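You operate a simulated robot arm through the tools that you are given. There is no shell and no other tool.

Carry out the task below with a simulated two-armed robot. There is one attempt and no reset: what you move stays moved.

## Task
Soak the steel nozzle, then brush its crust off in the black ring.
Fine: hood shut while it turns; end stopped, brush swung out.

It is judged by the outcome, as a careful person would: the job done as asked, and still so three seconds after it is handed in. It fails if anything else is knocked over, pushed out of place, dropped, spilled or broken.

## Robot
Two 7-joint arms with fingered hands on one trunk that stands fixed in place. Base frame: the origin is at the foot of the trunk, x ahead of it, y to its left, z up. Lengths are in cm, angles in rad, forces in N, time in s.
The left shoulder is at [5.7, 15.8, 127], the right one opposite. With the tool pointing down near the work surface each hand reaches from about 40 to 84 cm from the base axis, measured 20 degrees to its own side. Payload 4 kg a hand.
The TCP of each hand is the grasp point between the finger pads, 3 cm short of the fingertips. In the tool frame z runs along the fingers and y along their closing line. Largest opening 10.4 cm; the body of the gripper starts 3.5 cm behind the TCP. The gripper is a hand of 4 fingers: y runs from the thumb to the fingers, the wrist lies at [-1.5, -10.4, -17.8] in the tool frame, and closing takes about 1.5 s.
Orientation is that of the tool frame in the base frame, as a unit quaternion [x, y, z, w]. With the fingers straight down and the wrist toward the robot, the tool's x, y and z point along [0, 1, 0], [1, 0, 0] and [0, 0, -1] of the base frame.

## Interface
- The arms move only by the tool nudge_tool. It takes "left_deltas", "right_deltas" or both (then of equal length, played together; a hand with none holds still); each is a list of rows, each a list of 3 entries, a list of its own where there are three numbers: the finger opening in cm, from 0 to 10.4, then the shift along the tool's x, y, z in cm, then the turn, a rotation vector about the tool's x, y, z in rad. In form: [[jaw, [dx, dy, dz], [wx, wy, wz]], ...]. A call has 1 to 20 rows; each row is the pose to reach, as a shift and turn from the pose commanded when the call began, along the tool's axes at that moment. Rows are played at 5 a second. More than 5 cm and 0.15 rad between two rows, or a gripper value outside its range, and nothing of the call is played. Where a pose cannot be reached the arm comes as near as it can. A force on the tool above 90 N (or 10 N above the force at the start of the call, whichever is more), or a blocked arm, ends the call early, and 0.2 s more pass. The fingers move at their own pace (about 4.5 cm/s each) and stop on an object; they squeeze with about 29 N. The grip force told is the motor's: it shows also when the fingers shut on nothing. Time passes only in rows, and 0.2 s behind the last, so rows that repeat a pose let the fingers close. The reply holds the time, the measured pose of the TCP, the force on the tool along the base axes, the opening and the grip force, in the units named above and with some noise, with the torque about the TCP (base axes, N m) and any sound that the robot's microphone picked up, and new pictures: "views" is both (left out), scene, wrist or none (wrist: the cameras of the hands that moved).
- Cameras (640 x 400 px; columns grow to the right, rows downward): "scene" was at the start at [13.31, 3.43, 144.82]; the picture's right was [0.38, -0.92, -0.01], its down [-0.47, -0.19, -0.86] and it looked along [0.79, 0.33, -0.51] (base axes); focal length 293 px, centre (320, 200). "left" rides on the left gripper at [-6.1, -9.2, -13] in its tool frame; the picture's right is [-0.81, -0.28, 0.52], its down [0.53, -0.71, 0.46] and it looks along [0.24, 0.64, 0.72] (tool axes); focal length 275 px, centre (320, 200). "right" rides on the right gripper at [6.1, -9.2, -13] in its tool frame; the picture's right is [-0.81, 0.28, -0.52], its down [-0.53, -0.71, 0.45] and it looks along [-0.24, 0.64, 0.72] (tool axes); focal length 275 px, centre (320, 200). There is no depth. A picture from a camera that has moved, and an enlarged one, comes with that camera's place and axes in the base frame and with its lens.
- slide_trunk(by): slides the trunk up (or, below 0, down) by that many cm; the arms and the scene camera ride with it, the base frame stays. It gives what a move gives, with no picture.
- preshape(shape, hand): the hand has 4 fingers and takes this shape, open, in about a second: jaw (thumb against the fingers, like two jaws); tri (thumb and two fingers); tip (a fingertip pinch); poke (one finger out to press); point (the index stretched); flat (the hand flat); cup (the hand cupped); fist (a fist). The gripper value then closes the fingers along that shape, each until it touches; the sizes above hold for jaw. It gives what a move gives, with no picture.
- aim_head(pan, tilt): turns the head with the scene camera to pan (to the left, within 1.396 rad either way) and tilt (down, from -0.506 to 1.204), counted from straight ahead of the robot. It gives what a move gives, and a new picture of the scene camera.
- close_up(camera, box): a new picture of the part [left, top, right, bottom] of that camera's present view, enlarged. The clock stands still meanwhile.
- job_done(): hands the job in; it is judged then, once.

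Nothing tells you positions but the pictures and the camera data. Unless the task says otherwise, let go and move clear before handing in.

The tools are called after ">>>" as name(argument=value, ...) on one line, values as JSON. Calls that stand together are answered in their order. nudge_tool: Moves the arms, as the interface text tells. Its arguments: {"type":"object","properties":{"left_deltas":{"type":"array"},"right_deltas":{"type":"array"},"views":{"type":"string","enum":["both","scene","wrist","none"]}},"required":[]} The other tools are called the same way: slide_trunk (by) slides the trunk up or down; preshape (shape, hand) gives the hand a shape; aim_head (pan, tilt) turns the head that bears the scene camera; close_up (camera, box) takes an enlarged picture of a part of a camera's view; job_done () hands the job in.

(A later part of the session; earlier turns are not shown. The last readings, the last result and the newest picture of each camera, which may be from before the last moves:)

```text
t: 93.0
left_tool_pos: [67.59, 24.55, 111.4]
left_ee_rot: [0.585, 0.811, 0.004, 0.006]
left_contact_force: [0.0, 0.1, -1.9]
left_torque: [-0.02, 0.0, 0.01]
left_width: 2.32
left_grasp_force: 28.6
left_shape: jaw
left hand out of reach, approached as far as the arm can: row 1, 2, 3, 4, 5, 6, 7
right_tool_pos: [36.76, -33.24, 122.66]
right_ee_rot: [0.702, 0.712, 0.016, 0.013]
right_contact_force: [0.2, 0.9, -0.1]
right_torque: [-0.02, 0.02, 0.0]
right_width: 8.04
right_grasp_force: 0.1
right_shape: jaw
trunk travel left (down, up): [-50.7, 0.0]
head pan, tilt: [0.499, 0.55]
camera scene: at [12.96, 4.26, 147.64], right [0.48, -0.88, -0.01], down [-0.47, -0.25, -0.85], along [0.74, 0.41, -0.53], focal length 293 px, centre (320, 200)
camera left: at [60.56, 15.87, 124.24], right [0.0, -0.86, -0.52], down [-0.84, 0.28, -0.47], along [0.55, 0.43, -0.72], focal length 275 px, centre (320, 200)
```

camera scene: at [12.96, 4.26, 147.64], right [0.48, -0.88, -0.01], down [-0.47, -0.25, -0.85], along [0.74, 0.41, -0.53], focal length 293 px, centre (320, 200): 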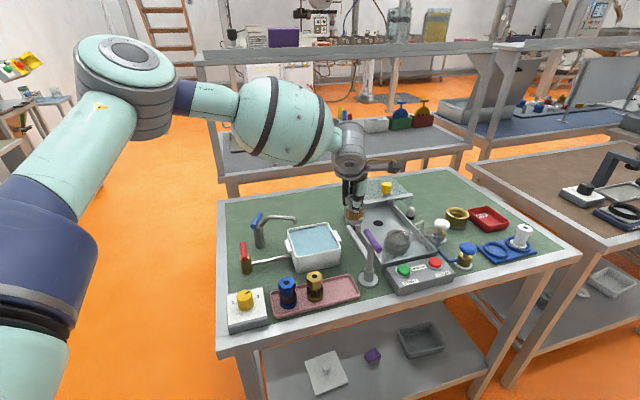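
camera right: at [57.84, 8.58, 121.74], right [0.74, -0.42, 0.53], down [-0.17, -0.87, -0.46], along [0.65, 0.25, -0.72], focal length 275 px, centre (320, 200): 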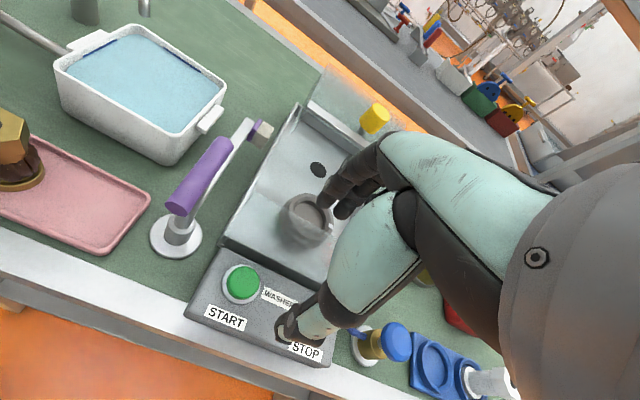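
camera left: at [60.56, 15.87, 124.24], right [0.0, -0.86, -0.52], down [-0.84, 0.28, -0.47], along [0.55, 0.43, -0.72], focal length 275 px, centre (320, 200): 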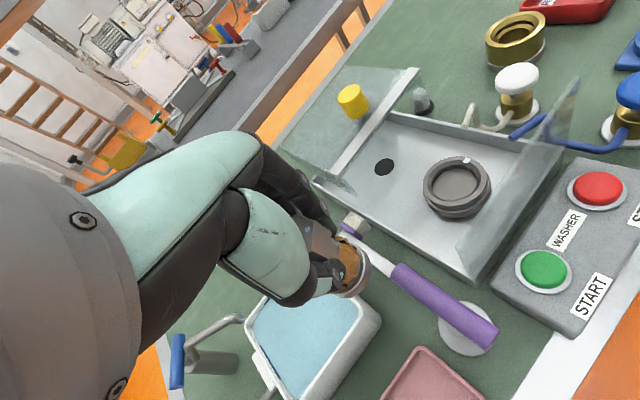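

The left upper arm always stops at the same direction, so the shoulder is at a joint limit in this configuration. I'll take the left hand back beside the body on its own side to let the elbow swing out and down, and look at it.

>>> nudge_tool(left_deltas=[[0, [2.8, -3.2, -1.3], [0, 0, 0]], [0, [5.6, -6.4, -2.6], [0, 0, 0]], [0, [8.4, -9.7, -3.9], [0, 0, 0]], [0, [11.2, -12.9, -5.2], [0, 0, 0]], [0, [14, -16.1, -6.5], [0, 0, 0]], [0, [16.8, -19.4, -7.8], [0, 0, 0]], [0, [19.6, -22.6, -9], [0, 0, 0]], [0, [19.6, -22.6, -9], [0, 0, 0]]], views="none")

>>> aim_head(pan=1.3, tilt=0.4)

```text
t: 94.8
left_tool_pos: [39.97, 35.95, 119.81]
left_ee_rot: [0.585, 0.811, 0.005, 0.005]
left_contact_force: [0.3, -0.4, -1.6]
left_torque: [-0.01, 0.04, 0.01]
left_width: 2.31
left_grasp_force: 28.7
left_shape: jaw
right_tool_pos: [36.73, -33.21, 122.54]
right_ee_rot: [0.701, 0.713, 0.016, 0.013]
right_contact_force: [0.3, 0.6, 0.4]
right_torque: [0.01, 0.01, 0.01]
right_width: 7.99
right_grasp_force: 0.0
right_shape: jaw
trunk travel left (down, up): [-50.7, 0.0]
head pan, tilt: [0.499, 0.55]
```

```text
t: 96.0
left_tool_pos: [40.02, 36.14, 119.88]
left_ee_rot: [0.586, 0.81, 0.005, 0.006]
left_contact_force: [-0.2, -0.1, -1.0]
left_torque: [0.0, -0.01, 0.02]
left_width: 2.3
left_grasp_force: 29.4
left_shape: jaw
right_tool_pos: [36.68, -33.12, 122.62]
right_ee_rot: [0.7, 0.714, 0.016, 0.013]
right_contact_force: [-0.1, 0.9, -0.4]
right_torque: [-0.02, -0.01, -0.01]
right_width: 8.01
right_grasp_force: 0.0
right_shape: jaw
trunk travel left (down, up): [-50.7, 0.0]
head pan, tilt: [1.3, 0.4]
camera scene: at [7.46, 8.9, 149.09], right [0.96, -0.27, -0.01], down [-0.12, -0.38, -0.92], along [0.24, 0.89, -0.39], focal length 293 px, centre (320, 200)
```

scene: 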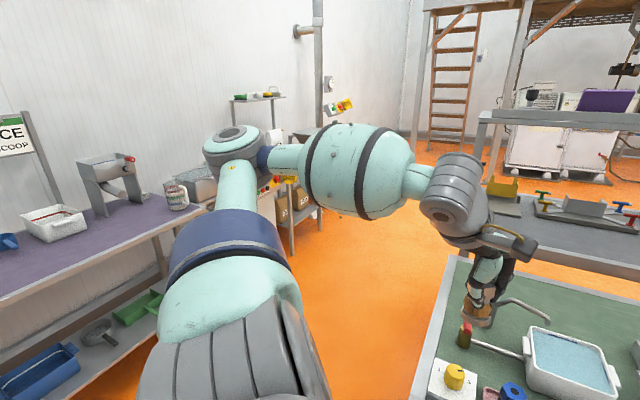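

The elbow is now straight out to the side, symmetrical to the right arm. I'll tilt the hand sideways here as a test to see whether that brings the elbow down.

>>> nudge_tool(left_deltas=[[0, [0, 0, 0], [0, -0.14, 0]], [0, [0, 0, 0], [0, -0.28, 0]], [0, [0, 0, 0], [0, -0.42, 0]], [0, [0, 0, 0], [0, -0.56, 0]], [0, [0, 0, 0], [0, -0.7, 0]], [0, [0, 0, 0], [0, -0.7, 0]]], views="scene")

```text
t: 97.3
left_tool_pos: [39.89, 36.31, 119.8]
left_ee_rot: [0.551, 0.76, -0.196, 0.285]
left_contact_force: [-0.8, 0.4, -1.5]
left_torque: [0.01, 0.01, 0.0]
left_width: 2.3
left_grasp_force: 29.0
left_shape: jaw
right_tool_pos: [36.79, -33.02, 122.55]
right_ee_rot: [0.701, 0.713, 0.016, 0.013]
right_contact_force: [0.1, -0.6, -1.0]
right_torque: [-0.02, 0.0, 0.01]
right_width: 8.01
right_grasp_force: 0.0
right_shape: jaw
trunk travel left (down, up): [-50.7, 0.0]
head pan, tilt: [1.3, 0.4]
camera scene: at [7.53, 8.9, 149.08], right [0.96, -0.27, -0.01], down [-0.12, -0.38, -0.92], along [0.24, 0.89, -0.39], focal length 293 px, centre (320, 200)
```

scene: 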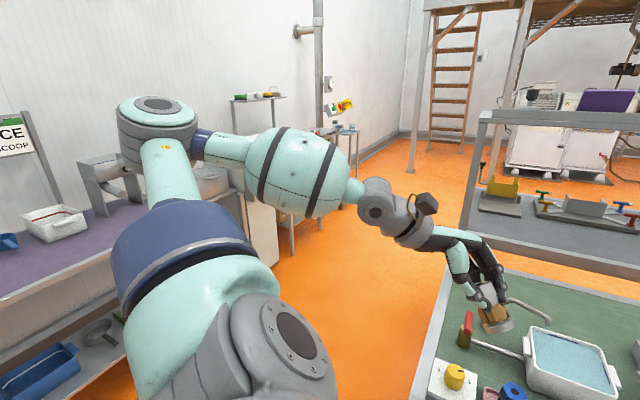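

The shoulder's first joints turned a lot from that tilt, so the arm is near a shoulder singularity here. I'll look at the right shoulder for comparison.

>>> aim_head(pan=-1.3, tilt=0.4)

```text
t: 99.7
left_tool_pos: [39.87, 36.25, 119.78]
left_ee_rot: [0.551, 0.76, -0.195, 0.284]
left_contact_force: [0.4, -0.1, -1.2]
left_torque: [0.01, 0.04, 0.0]
left_width: 2.31
left_grasp_force: 28.5
left_shape: jaw
right_tool_pos: [36.68, -33.15, 122.52]
right_ee_rot: [0.7, 0.713, 0.016, 0.014]
right_contact_force: [-0.1, -0.1, -0.2]
right_torque: [0.0, -0.03, 0.02]
right_width: 8.02
right_grasp_force: 0.1
right_shape: jaw
trunk travel left (down, up): [-50.7, 0.0]
head pan, tilt: [-1.3, 0.4]
camera scene: at [7.48, -8.96, 149.09], right [-0.96, -0.27, 0.01], down [-0.12, 0.37, -0.92], along [0.24, -0.89, -0.39], focal length 293 px, centre (320, 200)
```

scene: 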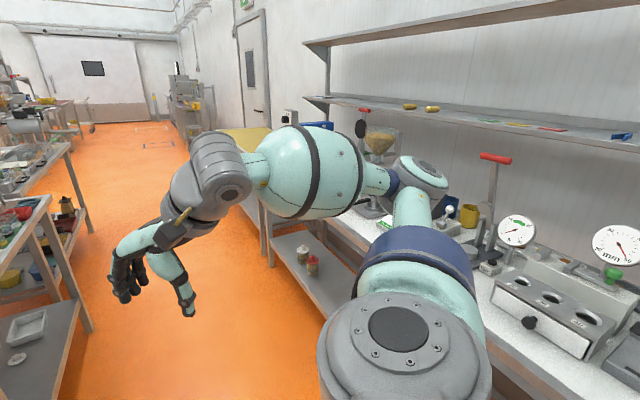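

The right shoulder's cap faces up, so the left arm needs to pass through its side singularity to the same kind of configuration. I'll straighten the tilt while moving forward in large steps, high over the bench, to make it cross over.

>>> nudge_tool(left_deltas=[[0, [0.33, 4.57, 1.1], [0, 0.14, 0]], [0, [0.66, 9.1, 2.2], [0, 0.28, 0]], [0, [1, 13.7, 3.3], [0, 0.42, 0]], [0, [1.3, 18.2, 4.4], [0, 0.56, 0]], [0, [1.6, 22, 5.3], [0, 0.7, 0]], [0, [1.6, 22, 5.3], [0, 0.7, 0]]], views="none")

>>> aim_head(pan=1.0, tilt=0.5)

```text
t: 101.1
left_tool_pos: [61.14, 41.23, 115.19]
left_ee_rot: [0.586, 0.81, 0.005, 0.006]
left_contact_force: [0.3, 0.6, -2.5]
left_torque: [0.0, -0.05, 0.02]
left_width: 2.31
left_grasp_force: 29.1
left_shape: jaw
right_tool_pos: [36.58, -33.05, 122.74]
right_ee_rot: [0.702, 0.712, 0.016, 0.014]
right_contact_force: [0.0, -0.2, 0.2]
right_torque: [0.01, 0.02, -0.01]
right_width: 8.03
right_grasp_force: 0.1
right_shape: jaw
trunk travel left (down, up): [-50.7, 0.0]
head pan, tilt: [-1.3, 0.4]
```

```text
t: 103.2
left_tool_pos: [61.36, 41.05, 115.06]
left_ee_rot: [0.586, 0.81, 0.006, 0.006]
left_contact_force: [-0.4, 0.1, -1.5]
left_torque: [0.01, 0.01, 0.01]
left_width: 2.3
left_grasp_force: 28.7
left_shape: jaw
right_tool_pos: [36.69, -33.19, 122.55]
right_ee_rot: [0.702, 0.712, 0.017, 0.013]
right_contact_force: [-0.5, -0.5, -0.2]
right_torque: [-0.03, 0.0, 0.02]
right_width: 7.99
right_grasp_force: 0.1
right_shape: jaw
trunk travel left (down, up): [-50.7, 0.0]
head pan, tilt: [1.0, 0.499]
camera scene: at [9.96, 7.62, 148.14], right [0.84, -0.54, -0.01], down [-0.27, -0.4, -0.87], along [0.47, 0.74, -0.49], focal length 293 px, centre (320, 200)
```

scene: 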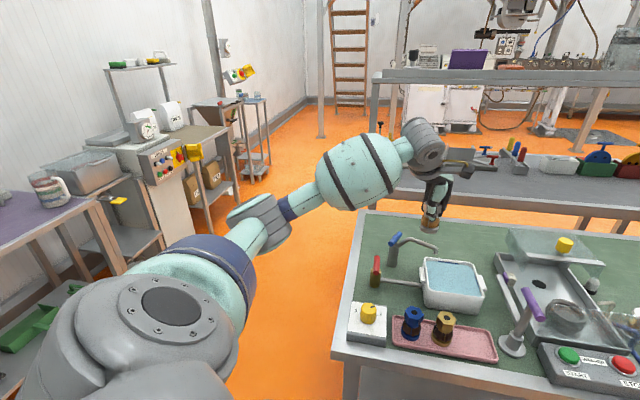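

That worked: the left elbow is now low, like the right arm's. I'll move toward the ring again in two stages.

>>> nudge_tool(left_deltas=[[0, [-3.4, 0.7, 1.8], [0, 0, 0.05]], [0, [-6.8, 1.3, 3.5], [0, 0, 0.1]], [0, [-10.2, 2, 5.2], [0, 0, 0.15]], [0, [-13.6, 2.6, 6.5], [0, 0, 0.2]], [0, [-17.6, 4.2, 6.5], [0, 0, 0.24]], [0, [-17.6, 4.2, 6.5], [0, 0, 0.24]]], views="none")

>>> aim_head(pan=0.5, tilt=0.55)

```text
t: 104.6
left_tool_pos: [70.92, 26.04, 108.72]
left_ee_rot: [0.679, 0.734, 0.006, 0.006]
left_contact_force: [-0.5, 0.9, -1.9]
left_torque: [-0.01, 0.0, -0.02]
left_width: 2.32
left_grasp_force: 29.0
left_shape: jaw
right_tool_pos: [36.64, -33.14, 122.74]
right_ee_rot: [0.701, 0.712, 0.015, 0.014]
right_contact_force: [-0.2, 0.6, 0.3]
right_torque: [0.01, 0.01, 0.03]
right_width: 8.02
right_grasp_force: 0.0
right_shape: jaw
trunk travel left (down, up): [-50.7, 0.0]
head pan, tilt: [1.0, 0.499]
```

```text
t: 105.5
left_tool_pos: [71.07, 25.95, 108.68]
left_ee_rot: [0.679, 0.734, 0.005, 0.005]
left_contact_force: [1.2, -0.3, -1.9]
left_torque: [-0.02, 0.0, 0.03]
left_width: 2.31
left_grasp_force: 29.2
left_shape: jaw
right_tool_pos: [36.82, -33.15, 122.56]
right_ee_rot: [0.702, 0.712, 0.016, 0.013]
right_contact_force: [-0.2, -0.2, -0.5]
right_torque: [-0.02, -0.02, 0.0]
right_width: 8.01
right_grasp_force: 0.1
right_shape: jaw
trunk travel left (down, up): [-50.7, 0.0]
head pan, tilt: [0.499, 0.55]
camera scene: at [12.96, 4.22, 147.64], right [0.48, -0.88, -0.01], down [-0.47, -0.25, -0.85], along [0.74, 0.41, -0.53], focal length 293 px, centre (320, 200)
```

scene: 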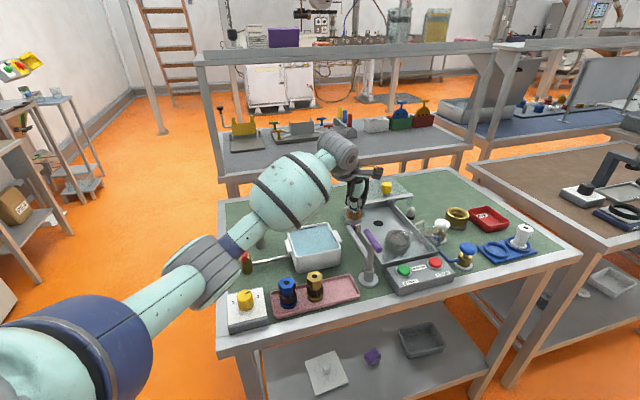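

The arm now moves freely at [71, 26, 108.7]. I'll continue to directly above the ring.

>>> nudge_tool(left_deltas=[[0, [-3, 1.5, 0.5], [0, 0, 0]], [0, [-6, 3.5, 1], [0, 0, 0]], [0, [-8.5, 5.5, 1.5], [0, 0, 0]], [0, [-10.9, 7.4, 2], [0, 0, 0]], [0, [-10.9, 7.4, 2], [0, 0, 0]], [0, [-10.9, 7.4, 2], [0, 0, 0]]])

>>> close_up(camera="left", box=[230, 160, 450, 340])

>>> close_up(camera="scene", box=[320, 130, 460, 290])

```text
t: 106.7
left_tool_pos: [78.07, 15.45, 107.92]
left_ee_rot: [0.678, 0.735, 0.011, 0.008]
left_contact_force: [-0.7, -0.4, -2.2]
left_torque: [0.02, 0.02, -0.03]
left_width: 2.3
left_grasp_force: 29.5
left_shape: jaw
right_tool_pos: [35.93, -34.08, 123.62]
right_ee_rot: [0.713, 0.7, 0.027, 0.015]
right_contact_force: [-0.2, -0.1, -0.5]
right_torque: [0.01, -0.01, -0.03]
right_width: 8.01
right_grasp_force: 0.0
right_shape: jaw
trunk travel left (down, up): [-50.7, 0.0]
head pan, tilt: [0.499, 0.55]
stopped in row 5 (left hand): the arm was blocked; the commanded pose is now the measured one
camera scene: at [12.84, 4.34, 147.64], right [0.48, -0.88, -0.01], down [-0.47, -0.25, -0.85], along [0.74, 0.41, -0.53], focal length 293 px, centre (320, 200)
camera left: at [69.17, 8.55, 120.59], right [-0.2, -0.83, -0.53], down [-0.74, 0.48, -0.47], along [0.64, 0.3, -0.71], focal length 275 px, centre (320, 200)
```

scene: 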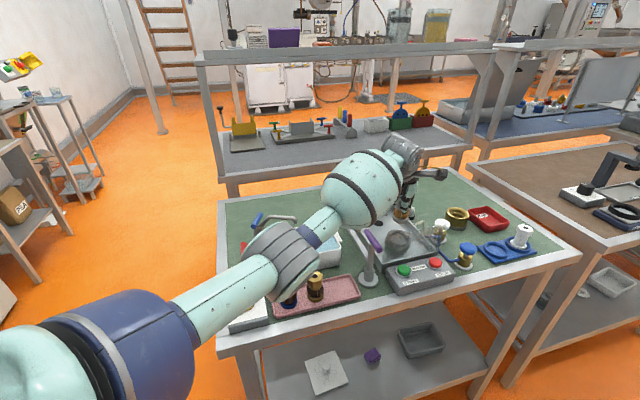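
left: 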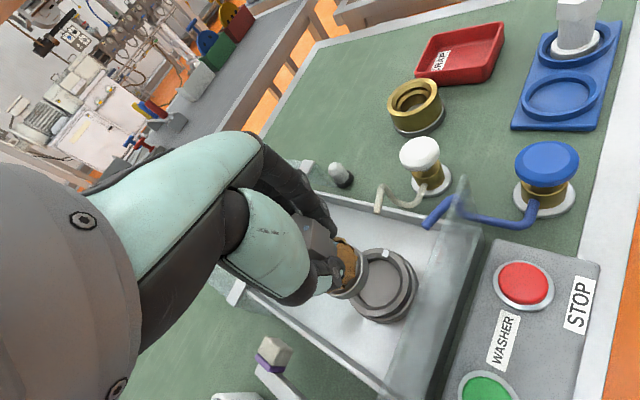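

```text
2.22 times, centred on (340, 250) of left
camera zoom: at [69.17, 8.55, 120.59], right [-0.2, -0.83, -0.53], down [-0.74, 0.48, -0.47], along [0.64, 0.3, -0.71], focal length 612 px, centre (276, 89)
```

zoom: 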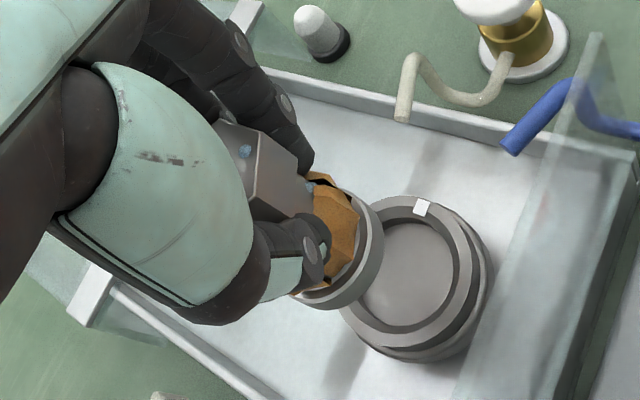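

```text
2.50 times, centred on (390, 210) of scene
camera zoom: at [12.84, 4.34, 147.64], right [0.48, -0.88, -0.01], down [-0.47, -0.25, -0.85], along [0.74, 0.41, -0.53], focal length 732 px, centre (145, 175)
```

zoom: 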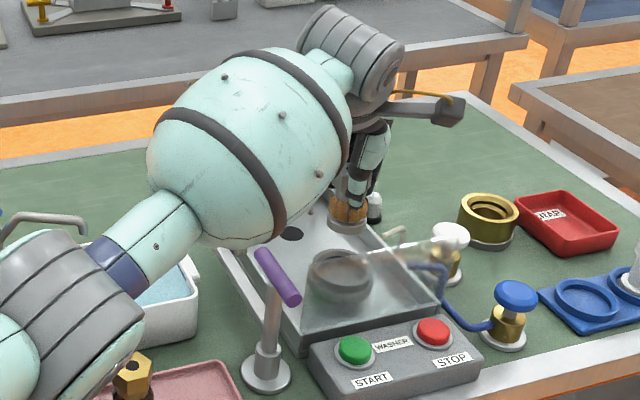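

The hand is nearly above the ring at [78, 15.5, 107.9]; the stop seems to come from a quick joint motion rather than contact, since forces are tiny. I'll hold and re-measure.

>>> nudge_tool(left_deltas=[[0, [0, 0, 0], [0, 0, 0]], [0, [0, 0, 0], [0, 0, 0]], [0, [0, 0, 0], [0, 0, 0]]])

>>> close_up(camera="scene", box=[210, 180, 380, 350])

>>> close_up(camera="left", box=[230, 160, 450, 340])

```text
t: 107.5
left_tool_pos: [78.26, 15.39, 108.05]
left_ee_rot: [0.678, 0.735, 0.011, 0.009]
left_contact_force: [-0.7, 0.1, -1.6]
left_torque: [0.01, -0.01, 0.01]
left_width: 2.29
left_grasp_force: 29.6
left_shape: jaw
right_tool_pos: [35.86, -33.85, 123.45]
right_ee_rot: [0.712, 0.702, 0.026, 0.014]
right_contact_force: [-0.2, -0.1, 0.1]
right_torque: [0.02, 0.03, 0.0]
right_width: 7.99
right_grasp_force: 0.1
right_shape: jaw
trunk travel left (down, up): [-50.7, 0.0]
head pan, tilt: [0.499, 0.55]
camera scene: at [12.83, 4.28, 147.65], right [0.48, -0.88, -0.01], down [-0.47, -0.25, -0.85], along [0.74, 0.41, -0.53], focal length 293 px, centre (320, 200)
camera left: at [69.24, 8.46, 120.69], right [-0.2, -0.83, -0.53], down [-0.74, 0.48, -0.47], along [0.64, 0.3, -0.71], focal length 275 px, centre (320, 200)
```

scene: 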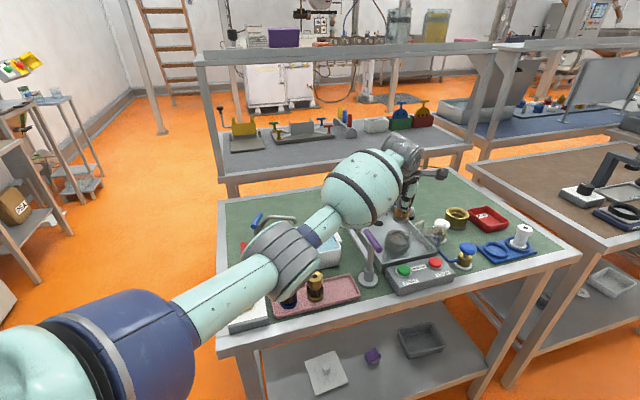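
left: 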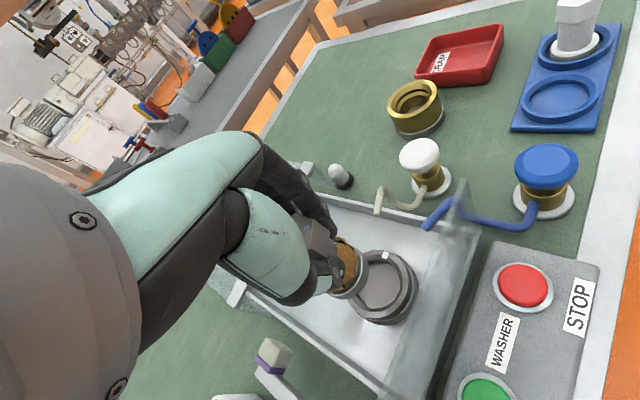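

```text
2.35 times, centred on (295, 265) of scene
camera zoom: at [12.83, 4.28, 147.65], right [0.48, -0.88, -0.01], down [-0.47, -0.25, -0.85], along [0.74, 0.41, -0.53], focal length 689 px, centre (379, 47)
```

zoom: 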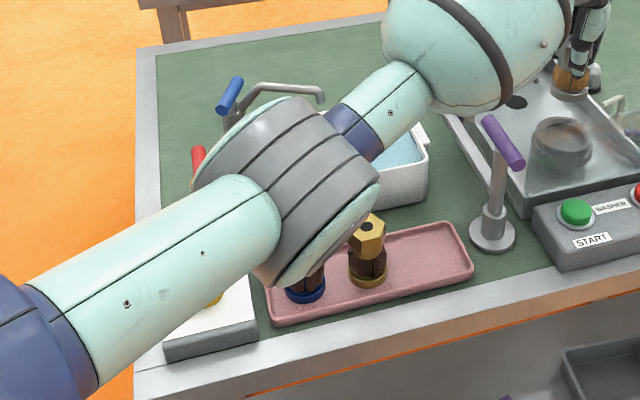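

```text
2.22 times, centred on (340, 250) of left
camera zoom: at [69.24, 8.46, 120.69], right [-0.2, -0.83, -0.53], down [-0.74, 0.48, -0.47], along [0.64, 0.3, -0.71], focal length 612 px, centre (276, 89)
```

zoom: 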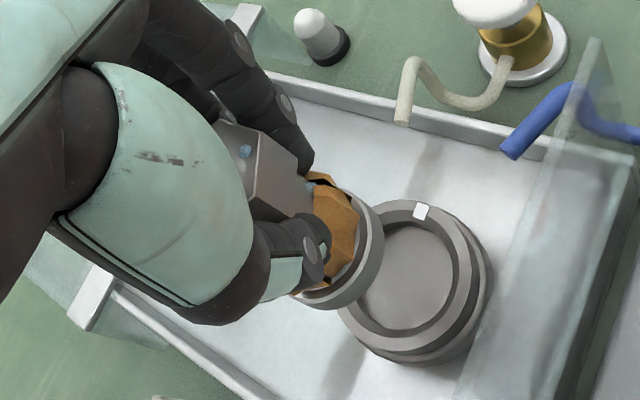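

The nozzle is about 2 cm short of being over the bore. I'll zoom in for a precise ring position.

>>> close_up(camera="left", box=[330, 225, 440, 335])

>>> close_up(camera="scene", box=[370, 170, 440, 270])

```text
3.64 times, centred on (385, 280) of left
camera zoom: at [69.24, 8.46, 120.69], right [-0.2, -0.83, -0.53], down [-0.74, 0.48, -0.47], along [0.64, 0.3, -0.71], focal length 1001 px, centre (84, -91)
```

zoom: 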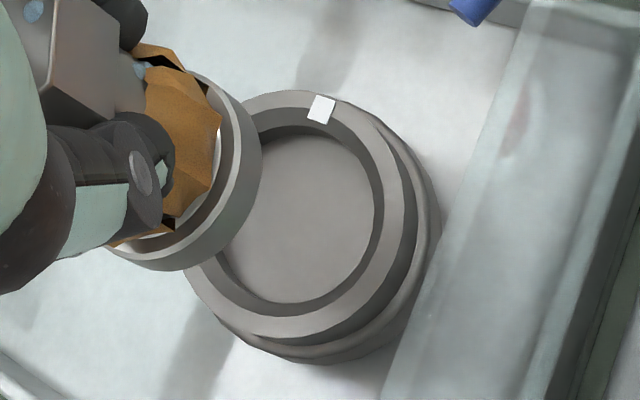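

```text
4.00 times, centred on (405, 220) of scene
camera zoom: at [12.83, 4.28, 147.65], right [0.48, -0.88, -0.01], down [-0.47, -0.25, -0.85], along [0.74, 0.41, -0.53], focal length 1172 px, centre (-20, 120)
```

zoom: 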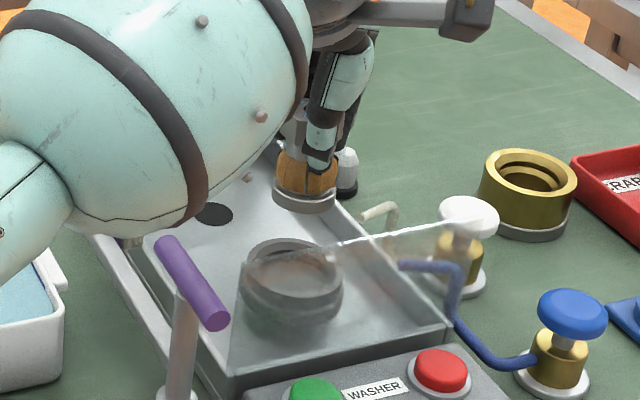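

The ring centre measures [79.2, 15.75] again; the nozzle base is at about [78.2, 15.75]. I'll move 1 cm forward and lower in small steps to just above the ring.

>>> nudge_tool(left_deltas=[[0, [0, 0.3, 0.7], [0, 0, 0]], [0, [0, 0.6, 1.5], [0, 0, 0]], [0, [-0.1, 0.9, 2.3], [0, 0, 0]], [0, [-0.1, 1, 3.1], [0, 0, 0]], [0, [-0.1, 1, 4], [0, 0, 0]], [0, [-0.1, 1, 4.8], [0, 0, 0]], [0, [-0.1, 1, 5.4], [0, 0, 0]], [0, [-0.1, 1, 5.4], [0, 0, 0]], [0, [-0.1, 1, 5.4], [0, 0, 0]]])

>>> close_up(camera="left", box=[280, 200, 410, 320])

>>> close_up(camera="scene", box=[370, 190, 440, 270])

```text
t: 108.1
left_tool_pos: [77.46, 15.47, 107.6]
left_ee_rot: [0.678, 0.735, 0.016, 0.013]
left_contact_force: [1.4, 0.4, -1.7]
left_torque: [-0.03, 0.03, 0.02]
left_width: 2.28
left_grasp_force: 29.4
left_shape: jaw
right_tool_pos: [35.1, -34.98, 124.42]
right_ee_rot: [0.725, 0.688, 0.04, 0.013]
right_contact_force: [0.0, 0.1, 0.4]
right_torque: [-0.02, 0.01, -0.01]
right_width: 8.0
right_grasp_force: 0.1
right_shape: jaw
trunk travel left (down, up): [-50.7, 0.0]
head pan, tilt: [0.499, 0.55]
stopped in row 2 (left hand): the arm was blocked; the commanded pose is now the measured one
camera scene: at [12.81, 4.28, 147.65], right [0.48, -0.88, -0.01], down [-0.47, -0.25, -0.85], along [0.74, 0.41, -0.53], focal length 293 px, centre (320, 200)
camera left: at [68.45, 8.55, 120.21], right [-0.19, -0.83, -0.53], down [-0.74, 0.48, -0.48], along [0.65, 0.3, -0.7], focal length 275 px, centre (320, 200)
```

scene: 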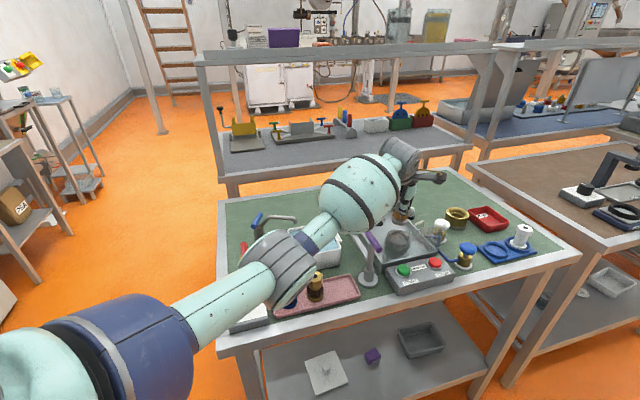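
left: 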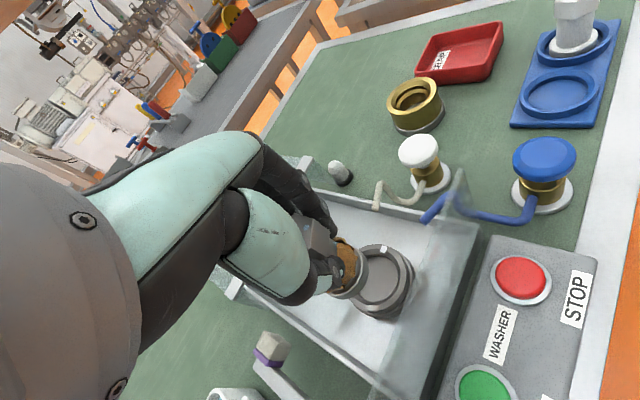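

```text
3.33 times, centred on (345, 260) of left
camera zoom: at [68.45, 8.55, 120.21], right [-0.19, -0.83, -0.53], down [-0.74, 0.48, -0.48], along [0.65, 0.3, -0.7], focal length 918 px, centre (237, 0)
```

zoom: 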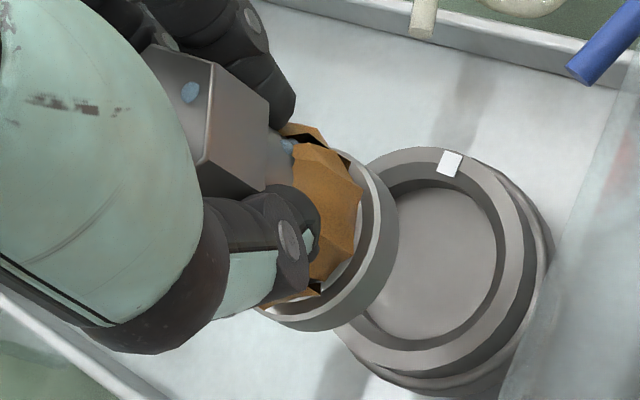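

```text
5.00 times, centred on (405, 230) of scene
camera zoom: at [12.81, 4.28, 147.65], right [0.48, -0.88, -0.01], down [-0.47, -0.25, -0.85], along [0.74, 0.41, -0.53], focal length 1464 px, centre (-105, 50)
```

zoom: 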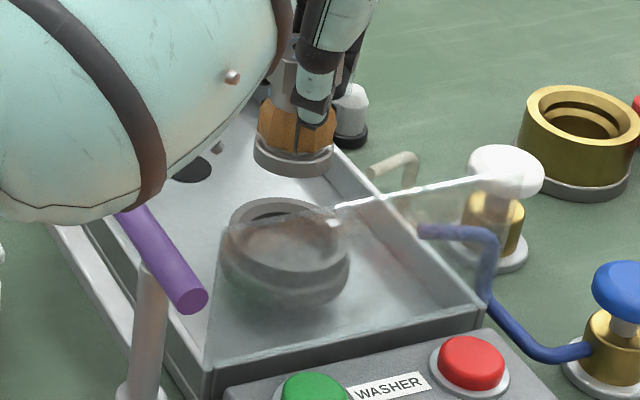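

The arm reported a block again with no tool force, and nothing appears to touch. I'll hold to see whether it is stable, then try tiny single moves to learn which direction is blocked.

>>> nudge_tool(left_deltas=[[0, [0, 0, 0], [0, 0, 0]], [0, [0, 0, 0], [0, 0, 0]], [0, [0, 0, 0], [0, 0, 0]], [0, [0, 0, 0.5], [0, 0, 0]], [0, [0, 0, 0.5], [0, 0, 0]], [0, [0, 0, 1], [0, 0, 0]], [0, [0, 0, 1], [0, 0, 0]]], views="scene")

```text
t: 109.7
left_tool_pos: [77.79, 15.34, 106.52]
left_ee_rot: [0.678, 0.735, 0.016, 0.013]
left_contact_force: [1.2, 0.0, -1.2]
left_torque: [-0.02, 0.05, 0.03]
left_width: 2.3
left_grasp_force: 29.0
left_shape: jaw
right_tool_pos: [35.29, -34.92, 124.26]
right_ee_rot: [0.724, 0.689, 0.038, 0.014]
right_contact_force: [-0.7, -0.7, 0.4]
right_torque: [0.02, 0.01, -0.01]
right_width: 7.99
right_grasp_force: 0.1
right_shape: jaw
trunk travel left (down, up): [-50.7, 0.0]
head pan, tilt: [0.499, 0.55]
camera scene: at [12.98, 4.25, 147.64], right [0.48, -0.88, -0.01], down [-0.47, -0.25, -0.85], along [0.74, 0.41, -0.53], focal length 293 px, centre (320, 200)
```

scene: 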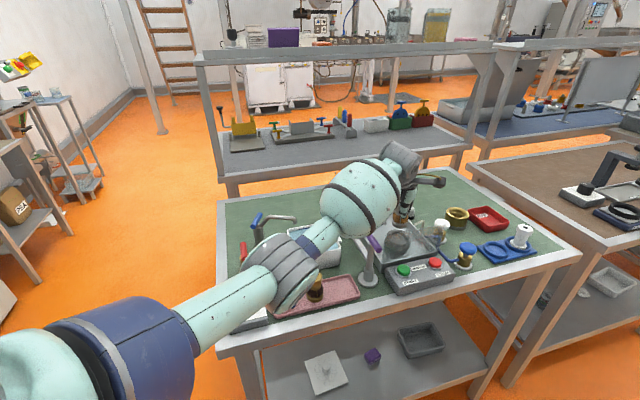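

Small steps work. I'll continue down and forward gently to just above the ring.

>>> nudge_tool(left_deltas=[[0, [0, 0, 0.4], [0, 0, 0]], [0, [0, 0.1, 0.8], [0, 0, 0]], [0, [0, 0.2, 1.2], [0, 0, 0]], [0, [0, 0.3, 1.6], [0, 0, 0]], [0, [0, 0.5, 2], [0, 0, 0]], [0, [0, 0.7, 2.4], [0, 0, 0]], [0, [0, 0.9, 2.8], [0, 0, 0]], [0, [0, 1.1, 3.2], [0, 0, 0]], [0, [0, 1.2, 3.6], [0, 0, 0]], [0, [0, 1.2, 3.6], [0, 0, 0]], [0, [0, 1.2, 3.6], [0, 0, 0]]])

>>> close_up(camera="left", box=[280, 200, 410, 320])

>>> close_up(camera="scene", box=[370, 190, 440, 270])

```text
t: 111.2
left_tool_pos: [77.52, 15.57, 105.07]
left_ee_rot: [0.678, 0.735, 0.019, 0.017]
left_contact_force: [-0.8, 0.4, -2.4]
left_torque: [-0.03, -0.01, 0.02]
left_width: 2.28
left_grasp_force: 29.2
left_shape: jaw
right_tool_pos: [34.43, -35.87, 125.42]
right_ee_rot: [0.735, 0.676, 0.052, 0.014]
right_contact_force: [-0.2, 0.4, -0.1]
right_torque: [0.0, 0.0, 0.03]
right_width: 7.99
right_grasp_force: 0.0
right_shape: jaw
trunk travel left (down, up): [-50.7, 0.0]
head pan, tilt: [0.499, 0.55]
stopped in row 7 (left hand): the arm was blocked; the commanded pose is now the measured one
camera scene: at [12.84, 4.28, 147.65], right [0.48, -0.88, -0.01], down [-0.47, -0.25, -0.85], along [0.74, 0.41, -0.53], focal length 293 px, centre (320, 200)
camera left: at [68.21, 8.53, 117.53], right [-0.18, -0.83, -0.53], down [-0.73, 0.48, -0.49], along [0.66, 0.3, -0.69], focal length 275 px, centre (320, 200)
```

scene: 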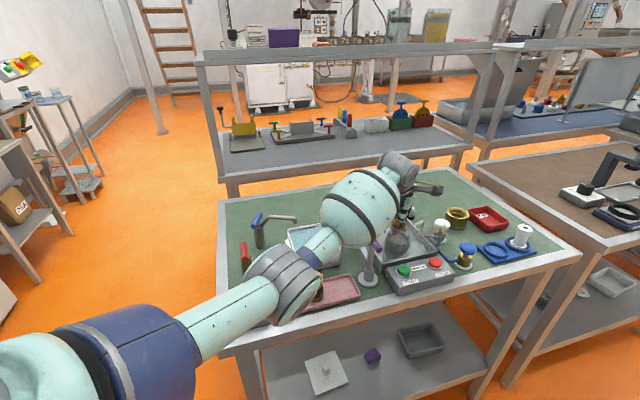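
left: 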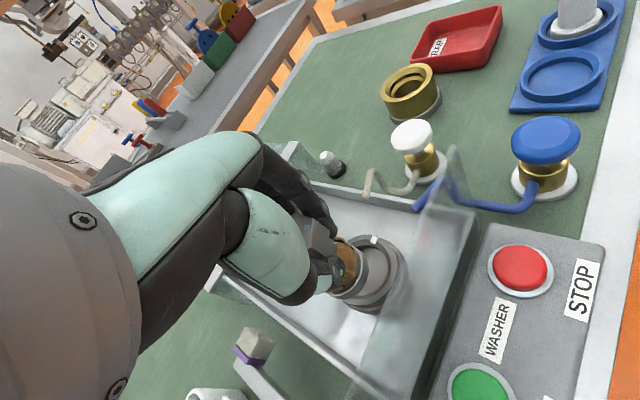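

```text
3.33 times, centred on (345, 260) of left
camera zoom: at [68.21, 8.53, 117.53], right [-0.18, -0.83, -0.53], down [-0.73, 0.48, -0.49], along [0.66, 0.3, -0.69], focal length 918 px, centre (237, 0)
```

zoom: 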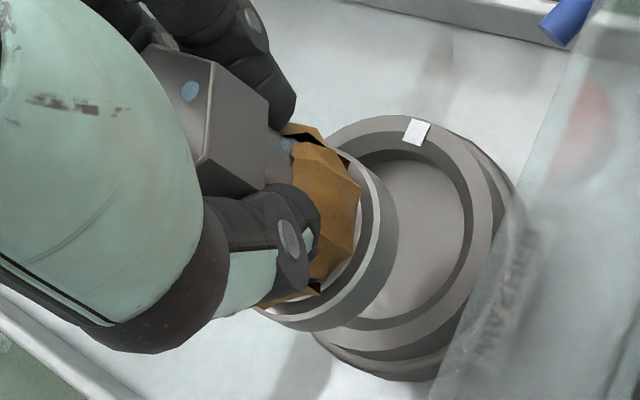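

```text
5.00 times, centred on (405, 230) of scene
camera zoom: at [12.84, 4.28, 147.65], right [0.48, -0.88, -0.01], down [-0.47, -0.25, -0.85], along [0.74, 0.41, -0.53], focal length 1464 px, centre (-105, 50)
```

zoom: 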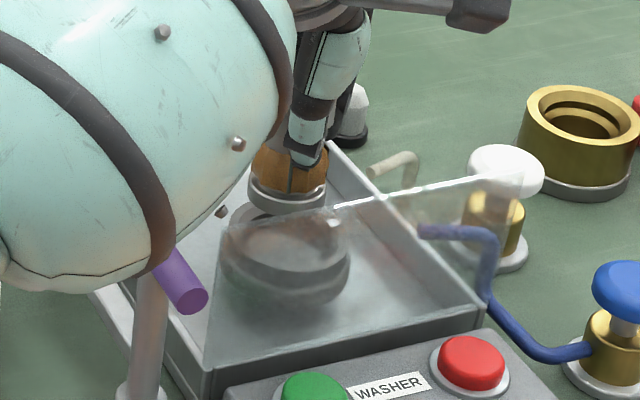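

The arm stops each time it moves forward here. I'll look at the upper arm and elbow from the head to see whether some link is touching anything.

>>> aim_head(pan=0.8, tilt=0.9)

>>> aim_head(pan=0.45, tilt=0.75)

```text
t: 112.0
left_tool_pos: [77.63, 15.41, 105.14]
left_ee_rot: [0.678, 0.735, 0.019, 0.017]
left_contact_force: [0.6, -0.3, -1.0]
left_torque: [-0.05, 0.01, -0.01]
left_width: 2.24
left_grasp_force: 29.2
left_shape: jaw
right_tool_pos: [34.54, -35.73, 125.34]
right_ee_rot: [0.734, 0.677, 0.05, 0.015]
right_contact_force: [-0.1, 0.0, 0.9]
right_torque: [-0.01, 0.0, 0.01]
right_width: 7.99
right_grasp_force: 0.1
right_shape: jaw
trunk travel left (down, up): [-50.7, 0.0]
head pan, tilt: [0.799, 0.901]
camera scene: at [10.19, 5.36, 144.76], right [0.72, -0.7, -0.01], down [-0.55, -0.56, -0.61], along [0.42, 0.45, -0.79], focal length 293 px, centre (320, 200)
```

scene: 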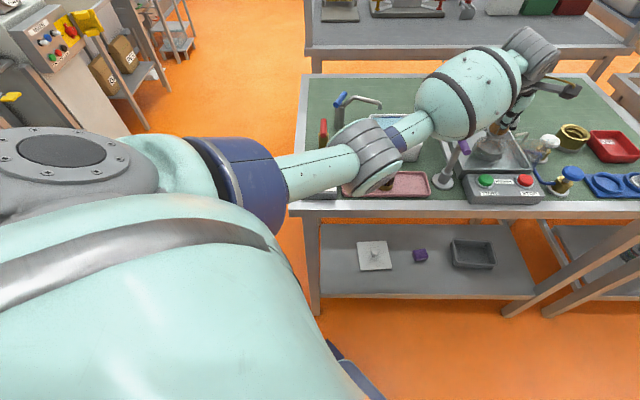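

```text
t: 112.9
left_tool_pos: [77.75, 15.49, 105.22]
left_ee_rot: [0.678, 0.735, 0.02, 0.017]
left_contact_force: [-0.5, 0.1, -2.4]
left_torque: [0.01, 0.0, 0.03]
left_width: 2.25
left_grasp_force: 29.0
left_shape: jaw
right_tool_pos: [34.54, -35.72, 125.42]
right_ee_rot: [0.734, 0.677, 0.049, 0.014]
right_contact_force: [0.4, 0.5, -0.2]
right_torque: [0.01, -0.01, 0.04]
right_width: 7.98
right_grasp_force: 0.1
right_shape: jaw
trunk travel left (down, up): [-50.7, 0.0]
head pan, tilt: [0.45, 0.75]
camera scene: at [12.53, 3.57, 145.9], right [0.44, -0.9, -0.01], down [-0.62, -0.3, -0.72], along [0.65, 0.32, -0.69], focal length 293 px, centre (320, 200)
```

scene: 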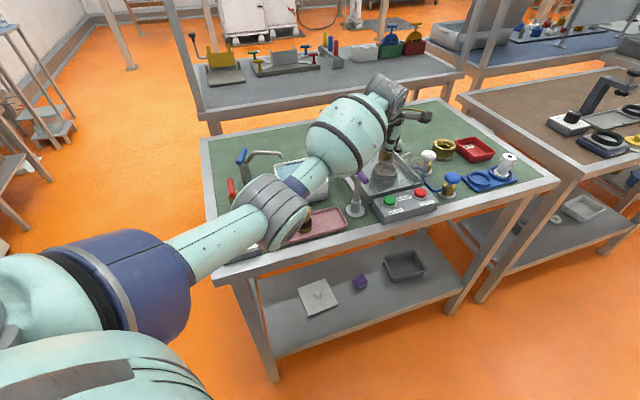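

I see it now: the left upper arm's collar is pressing against the robot's own chest, because the hand is low relative to the shoulder. I'll raise the hand, then lower the trunk so the upper arm sits higher relative to the chest.

>>> nudge_tool(left_deltas=[[0, [0, -0.5, -0.5], [0.01, 0, 0]], [0, [0, -1, -1.5], [0.02, 0, 0]], [0, [0, -1.5, -3], [0.03, 0, 0]], [0, [0, -1.5, -4.5], [0.04, 0, 0]], [0, [0, -1.5, -6], [0.05, 0, 0]], [0, [0, -1.5, -8], [0.05, 0, 0]], [0, [0, -1.5, -10], [0.05, 0, 0]], [0, [0, -1.5, -10], [0.05, 0, 0]]], views="none")

>>> slide_trunk(by=-8)

```text
t: 114.7
left_tool_pos: [75.69, 15.29, 114.84]
left_ee_rot: [0.677, 0.736, 0.002, 0.001]
left_contact_force: [0.0, -0.6, -2.1]
left_torque: [0.0, 0.03, 0.02]
left_width: 2.24
left_grasp_force: 29.1
left_shape: jaw
right_tool_pos: [34.54, -35.76, 125.4]
right_ee_rot: [0.734, 0.677, 0.049, 0.013]
right_contact_force: [-0.1, -0.8, -0.4]
right_torque: [0.0, -0.03, 0.02]
right_width: 7.98
right_grasp_force: 0.0
right_shape: jaw
trunk travel left (down, up): [-50.7, 0.0]
head pan, tilt: [0.45, 0.75]
```

```text
t: 115.8
left_tool_pos: [75.55, 15.27, 107.0]
left_ee_rot: [0.678, 0.735, 0.001, 0.001]
left_contact_force: [-0.1, -1.2, -1.1]
left_torque: [-0.02, 0.02, 0.02]
left_width: 2.27
left_grasp_force: 28.9
left_shape: jaw
right_tool_pos: [34.37, -35.7, 117.45]
right_ee_rot: [0.734, 0.677, 0.049, 0.013]
right_contact_force: [0.5, -0.3, 0.9]
right_torque: [0.02, -0.02, 0.0]
right_width: 7.99
right_grasp_force: 0.0
right_shape: jaw
trunk travel left (down, up): [-42.7, 8.0]
head pan, tilt: [0.45, 0.75]
```

That went smoothly. I'll repeat: raise the hand a bit more and lower the trunk another 6 cm.

>>> nudge_tool(left_deltas=[[0, [0, 0, -2], [0, 0, 0]], [0, [0, 0, -4], [0, 0, 0]], [0, [0, 0, -6], [0, 0, 0]], [0, [0, 0, -6], [0, 0, 0]]], views="none")

>>> slide_trunk(by=-6)

>>> nudge_tool(left_deltas=[[0, [0, 0.4, 0.3], [0, 0, 0]], [0, [0.1, 1, 0.8], [0, 0, 0]], [0, [0.2, 1.7, 1.4], [0, 0, 0]], [0, [0.3, 2.4, 2], [0, 0, 0]], [0, [0.3, 3, 2.6], [0, 0, 0]], [0, [0.3, 3.4, 3.2], [0, 0, 0]], [0, [0.3, 3.4, 3.8], [0, 0, 0]], [0, [0.3, 3.4, 3.8], [0, 0, 0]], [0, [0.3, 3.4, 3.8], [0, 0, 0]]])

>>> close_up(camera="left", box=[280, 200, 410, 320])

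```text
t: 116.8
left_tool_pos: [75.49, 15.43, 112.99]
left_ee_rot: [0.679, 0.735, 0.001, 0.0]
left_contact_force: [0.0, 0.0, -1.0]
left_torque: [-0.01, -0.01, -0.01]
left_width: 2.26
left_grasp_force: 29.0
left_shape: jaw
right_tool_pos: [34.45, -35.7, 117.38]
right_ee_rot: [0.734, 0.677, 0.049, 0.013]
right_contact_force: [0.2, 0.4, -0.2]
right_torque: [-0.02, -0.03, 0.0]
right_width: 8.01
right_grasp_force: 0.0
right_shape: jaw
trunk travel left (down, up): [-42.7, 8.0]
head pan, tilt: [0.45, 0.75]
```

```text
t: 117.8
left_tool_pos: [75.49, 15.48, 106.81]
left_ee_rot: [0.678, 0.735, 0.001, 0.002]
left_contact_force: [0.1, 0.5, -1.4]
left_torque: [-0.02, 0.0, 0.0]
left_width: 2.27
left_grasp_force: 28.7
left_shape: jaw
right_tool_pos: [34.4, -35.69, 111.22]
right_ee_rot: [0.733, 0.679, 0.049, 0.015]
right_contact_force: [1.2, -1.1, 0.4]
right_torque: [0.0, -0.01, 0.02]
right_width: 7.99
right_grasp_force: 0.0
right_shape: jaw
trunk travel left (down, up): [-36.7, 14.0]
head pan, tilt: [0.45, 0.75]
```

```text
t: 119.8
left_tool_pos: [79.01, 15.94, 103.1]
left_ee_rot: [0.678, 0.735, 0.002, 0.0]
left_contact_force: [0.3, -0.4, -1.7]
left_torque: [0.0, 0.04, -0.01]
left_width: 2.28
left_grasp_force: 28.5
left_shape: jaw
right_tool_pos: [34.43, -35.57, 111.29]
right_ee_rot: [0.733, 0.678, 0.049, 0.015]
right_contact_force: [0.3, 0.4, -1.1]
right_torque: [-0.02, -0.02, 0.04]
right_width: 7.99
right_grasp_force: 0.1
right_shape: jaw
trunk travel left (down, up): [-36.7, 14.0]
head pan, tilt: [0.45, 0.75]
camera scene: at [12.31, 3.56, 131.91], right [0.44, -0.9, -0.01], down [-0.62, -0.3, -0.72], along [0.65, 0.32, -0.69], focal length 293 px, centre (320, 200)
camera left: at [70.42, 9.01, 116.07], right [-0.21, -0.83, -0.52], down [-0.75, 0.47, -0.46], along [0.62, 0.3, -0.72], focal length 275 px, centre (320, 200)
```

scene: 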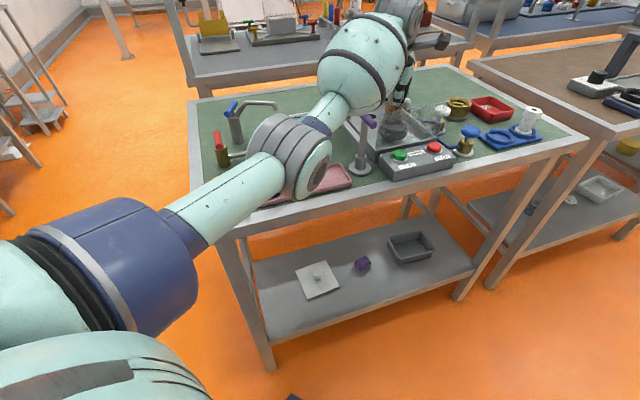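
left: 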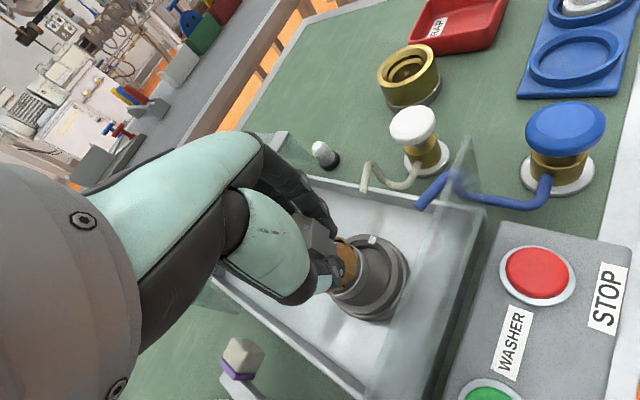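

```text
3.33 times, centred on (345, 260) of left
camera zoom: at [70.42, 9.01, 116.07], right [-0.21, -0.83, -0.52], down [-0.75, 0.47, -0.46], along [0.62, 0.3, -0.72], focal length 918 px, centre (237, 0)
```

zoom: 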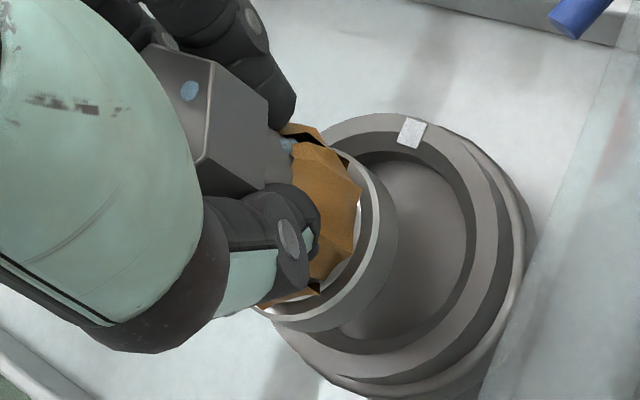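

The arm moves smoothly now. By this view the ring centre is at about [79.3, 16.0] and the nozzle base at about [79.0, 16.25], so I'll shift slightly and lower until the base is just above the ring.

>>> nudge_tool(left_deltas=[[0, [-0.1, 0.15, 0.3], [0, 0, 0]], [0, [-0.22, 0.3, 0.7], [0, 0, 0]], [0, [-0.22, 0.3, 1.1], [0, 0, 0]], [0, [-0.22, 0.3, 1.4], [0, 0, 0]], [0, [-0.22, 0.3, 1.4], [0, 0, 0]], [0, [-0.22, 0.3, 1.4], [0, 0, 0]]], views="none")

>>> close_up(camera="left", box=[290, 200, 410, 310])

>>> aim_head(pan=0.1, tilt=0.5)

>>> close_up(camera="scene", box=[200, 100, 340, 210])

```text
t: 121.2
left_tool_pos: [79.44, 15.72, 101.7]
left_ee_rot: [0.678, 0.735, 0.001, 0.0]
left_contact_force: [0.4, -0.4, -1.5]
left_torque: [0.0, -0.02, -0.02]
left_width: 2.26
left_grasp_force: 29.6
left_shape: jaw
right_tool_pos: [34.36, -35.68, 111.33]
right_ee_rot: [0.733, 0.678, 0.049, 0.015]
right_contact_force: [1.6, -0.6, -1.1]
right_torque: [-0.03, 0.03, -0.02]
right_width: 7.96
right_grasp_force: 0.1
right_shape: jaw
trunk travel left (down, up): [-36.7, 14.0]
head pan, tilt: [0.45, 0.75]
```

```text
3.64 times, centred on (350, 255) of left
camera zoom: at [70.77, 8.86, 114.61], right [-0.21, -0.83, -0.52], down [-0.75, 0.47, -0.46], along [0.62, 0.3, -0.72], focal length 1001 px, centre (211, 0)
```

zoom: 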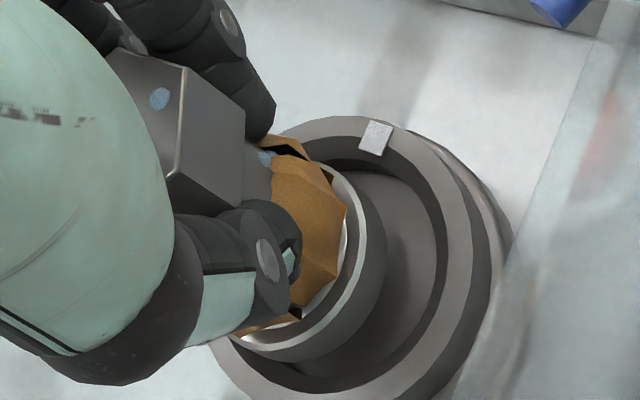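

```text
t: 122.1
left_tool_pos: [79.34, 15.75, 101.7]
left_ee_rot: [0.678, 0.735, 0.002, 0.0]
left_contact_force: [0.0, 0.7, -2.4]
left_torque: [-0.02, 0.01, -0.02]
left_width: 2.23
left_grasp_force: 29.0
left_shape: jaw
right_tool_pos: [34.35, -35.73, 111.29]
right_ee_rot: [0.734, 0.678, 0.049, 0.014]
right_contact_force: [-0.3, -0.1, -0.7]
right_torque: [0.03, -0.02, -0.02]
right_width: 8.0
right_grasp_force: 0.0
right_shape: jaw
trunk travel left (down, up): [-36.7, 14.0]
head pan, tilt: [0.099, 0.499]
camera scene: at [13.93, 0.87, 134.08], right [0.1, -0.99, 0.0], down [-0.49, -0.05, -0.87], along [0.87, 0.09, -0.49], focal length 293 px, centre (320, 200)
```

scene: 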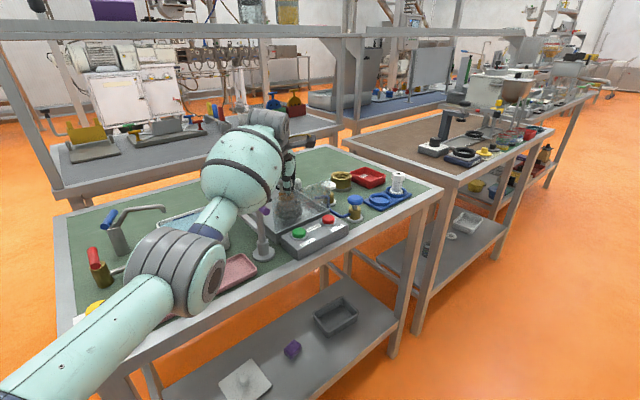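

```text
3.64 times, centred on (270, 155) of scene
camera zoom: at [13.93, 0.87, 134.08], right [0.1, -0.99, 0.0], down [-0.49, -0.05, -0.87], along [0.87, 0.09, -0.49], focal length 1065 px, centre (502, 364)
```

zoom: 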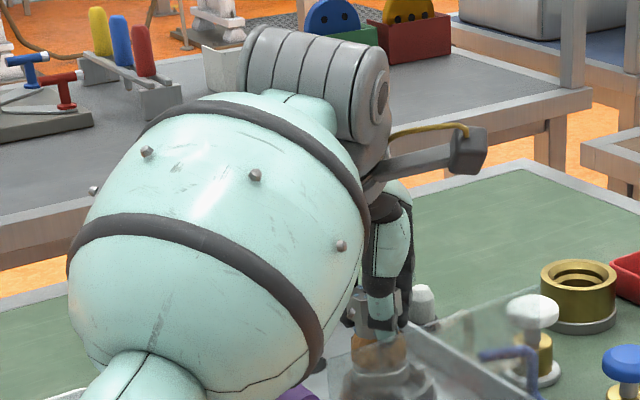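

Comparing base and bore in this view, the nozzle needs about 0.25 cm more to the right. I'll shift and lower gently into the ring, watching the forces.

>>> nudge_tool(left_deltas=[[0, [-0.12, 0, 0], [0, 0, 0]], [0, [-0.25, 0.03, 0], [0, 0, 0]], [0, [-0.25, 0.03, 0.3], [0, 0, 0]], [0, [-0.25, 0.03, 0.6], [0, 0, 0]], [0, [-0.25, 0.03, 0.9], [0, 0, 0]], [0, [-0.25, 0.03, 1.2], [0, 0, 0]], [0, [-0.25, 0.03, 1.2], [0, 0, 0]]], views="none")

>>> close_up(camera="left", box=[290, 200, 410, 310])

```text
t: 123.7
left_tool_pos: [79.37, 15.49, 100.33]
left_ee_rot: [0.679, 0.734, 0.001, 0.001]
left_contact_force: [0.3, 0.0, -2.0]
left_torque: [-0.01, 0.02, -0.04]
left_width: 2.26
left_grasp_force: 29.3
left_shape: jaw
right_tool_pos: [34.45, -35.63, 111.21]
right_ee_rot: [0.733, 0.678, 0.049, 0.015]
right_contact_force: [-0.2, -0.1, -0.6]
right_torque: [0.01, 0.0, 0.02]
right_width: 7.98
right_grasp_force: 0.2
right_shape: jaw
trunk travel left (down, up): [-36.7, 14.0]
head pan, tilt: [0.099, 0.499]
```

```text
3.64 times, centred on (350, 255) of left
camera zoom: at [70.73, 8.63, 113.38], right [-0.21, -0.83, -0.52], down [-0.75, 0.47, -0.46], along [0.62, 0.3, -0.72], focal length 1001 px, centre (211, 0)
```

zoom: 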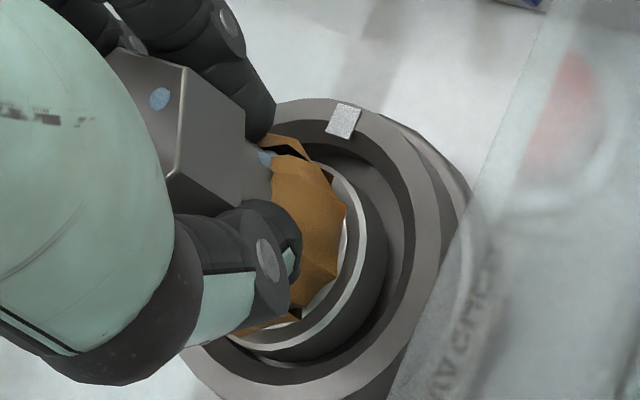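

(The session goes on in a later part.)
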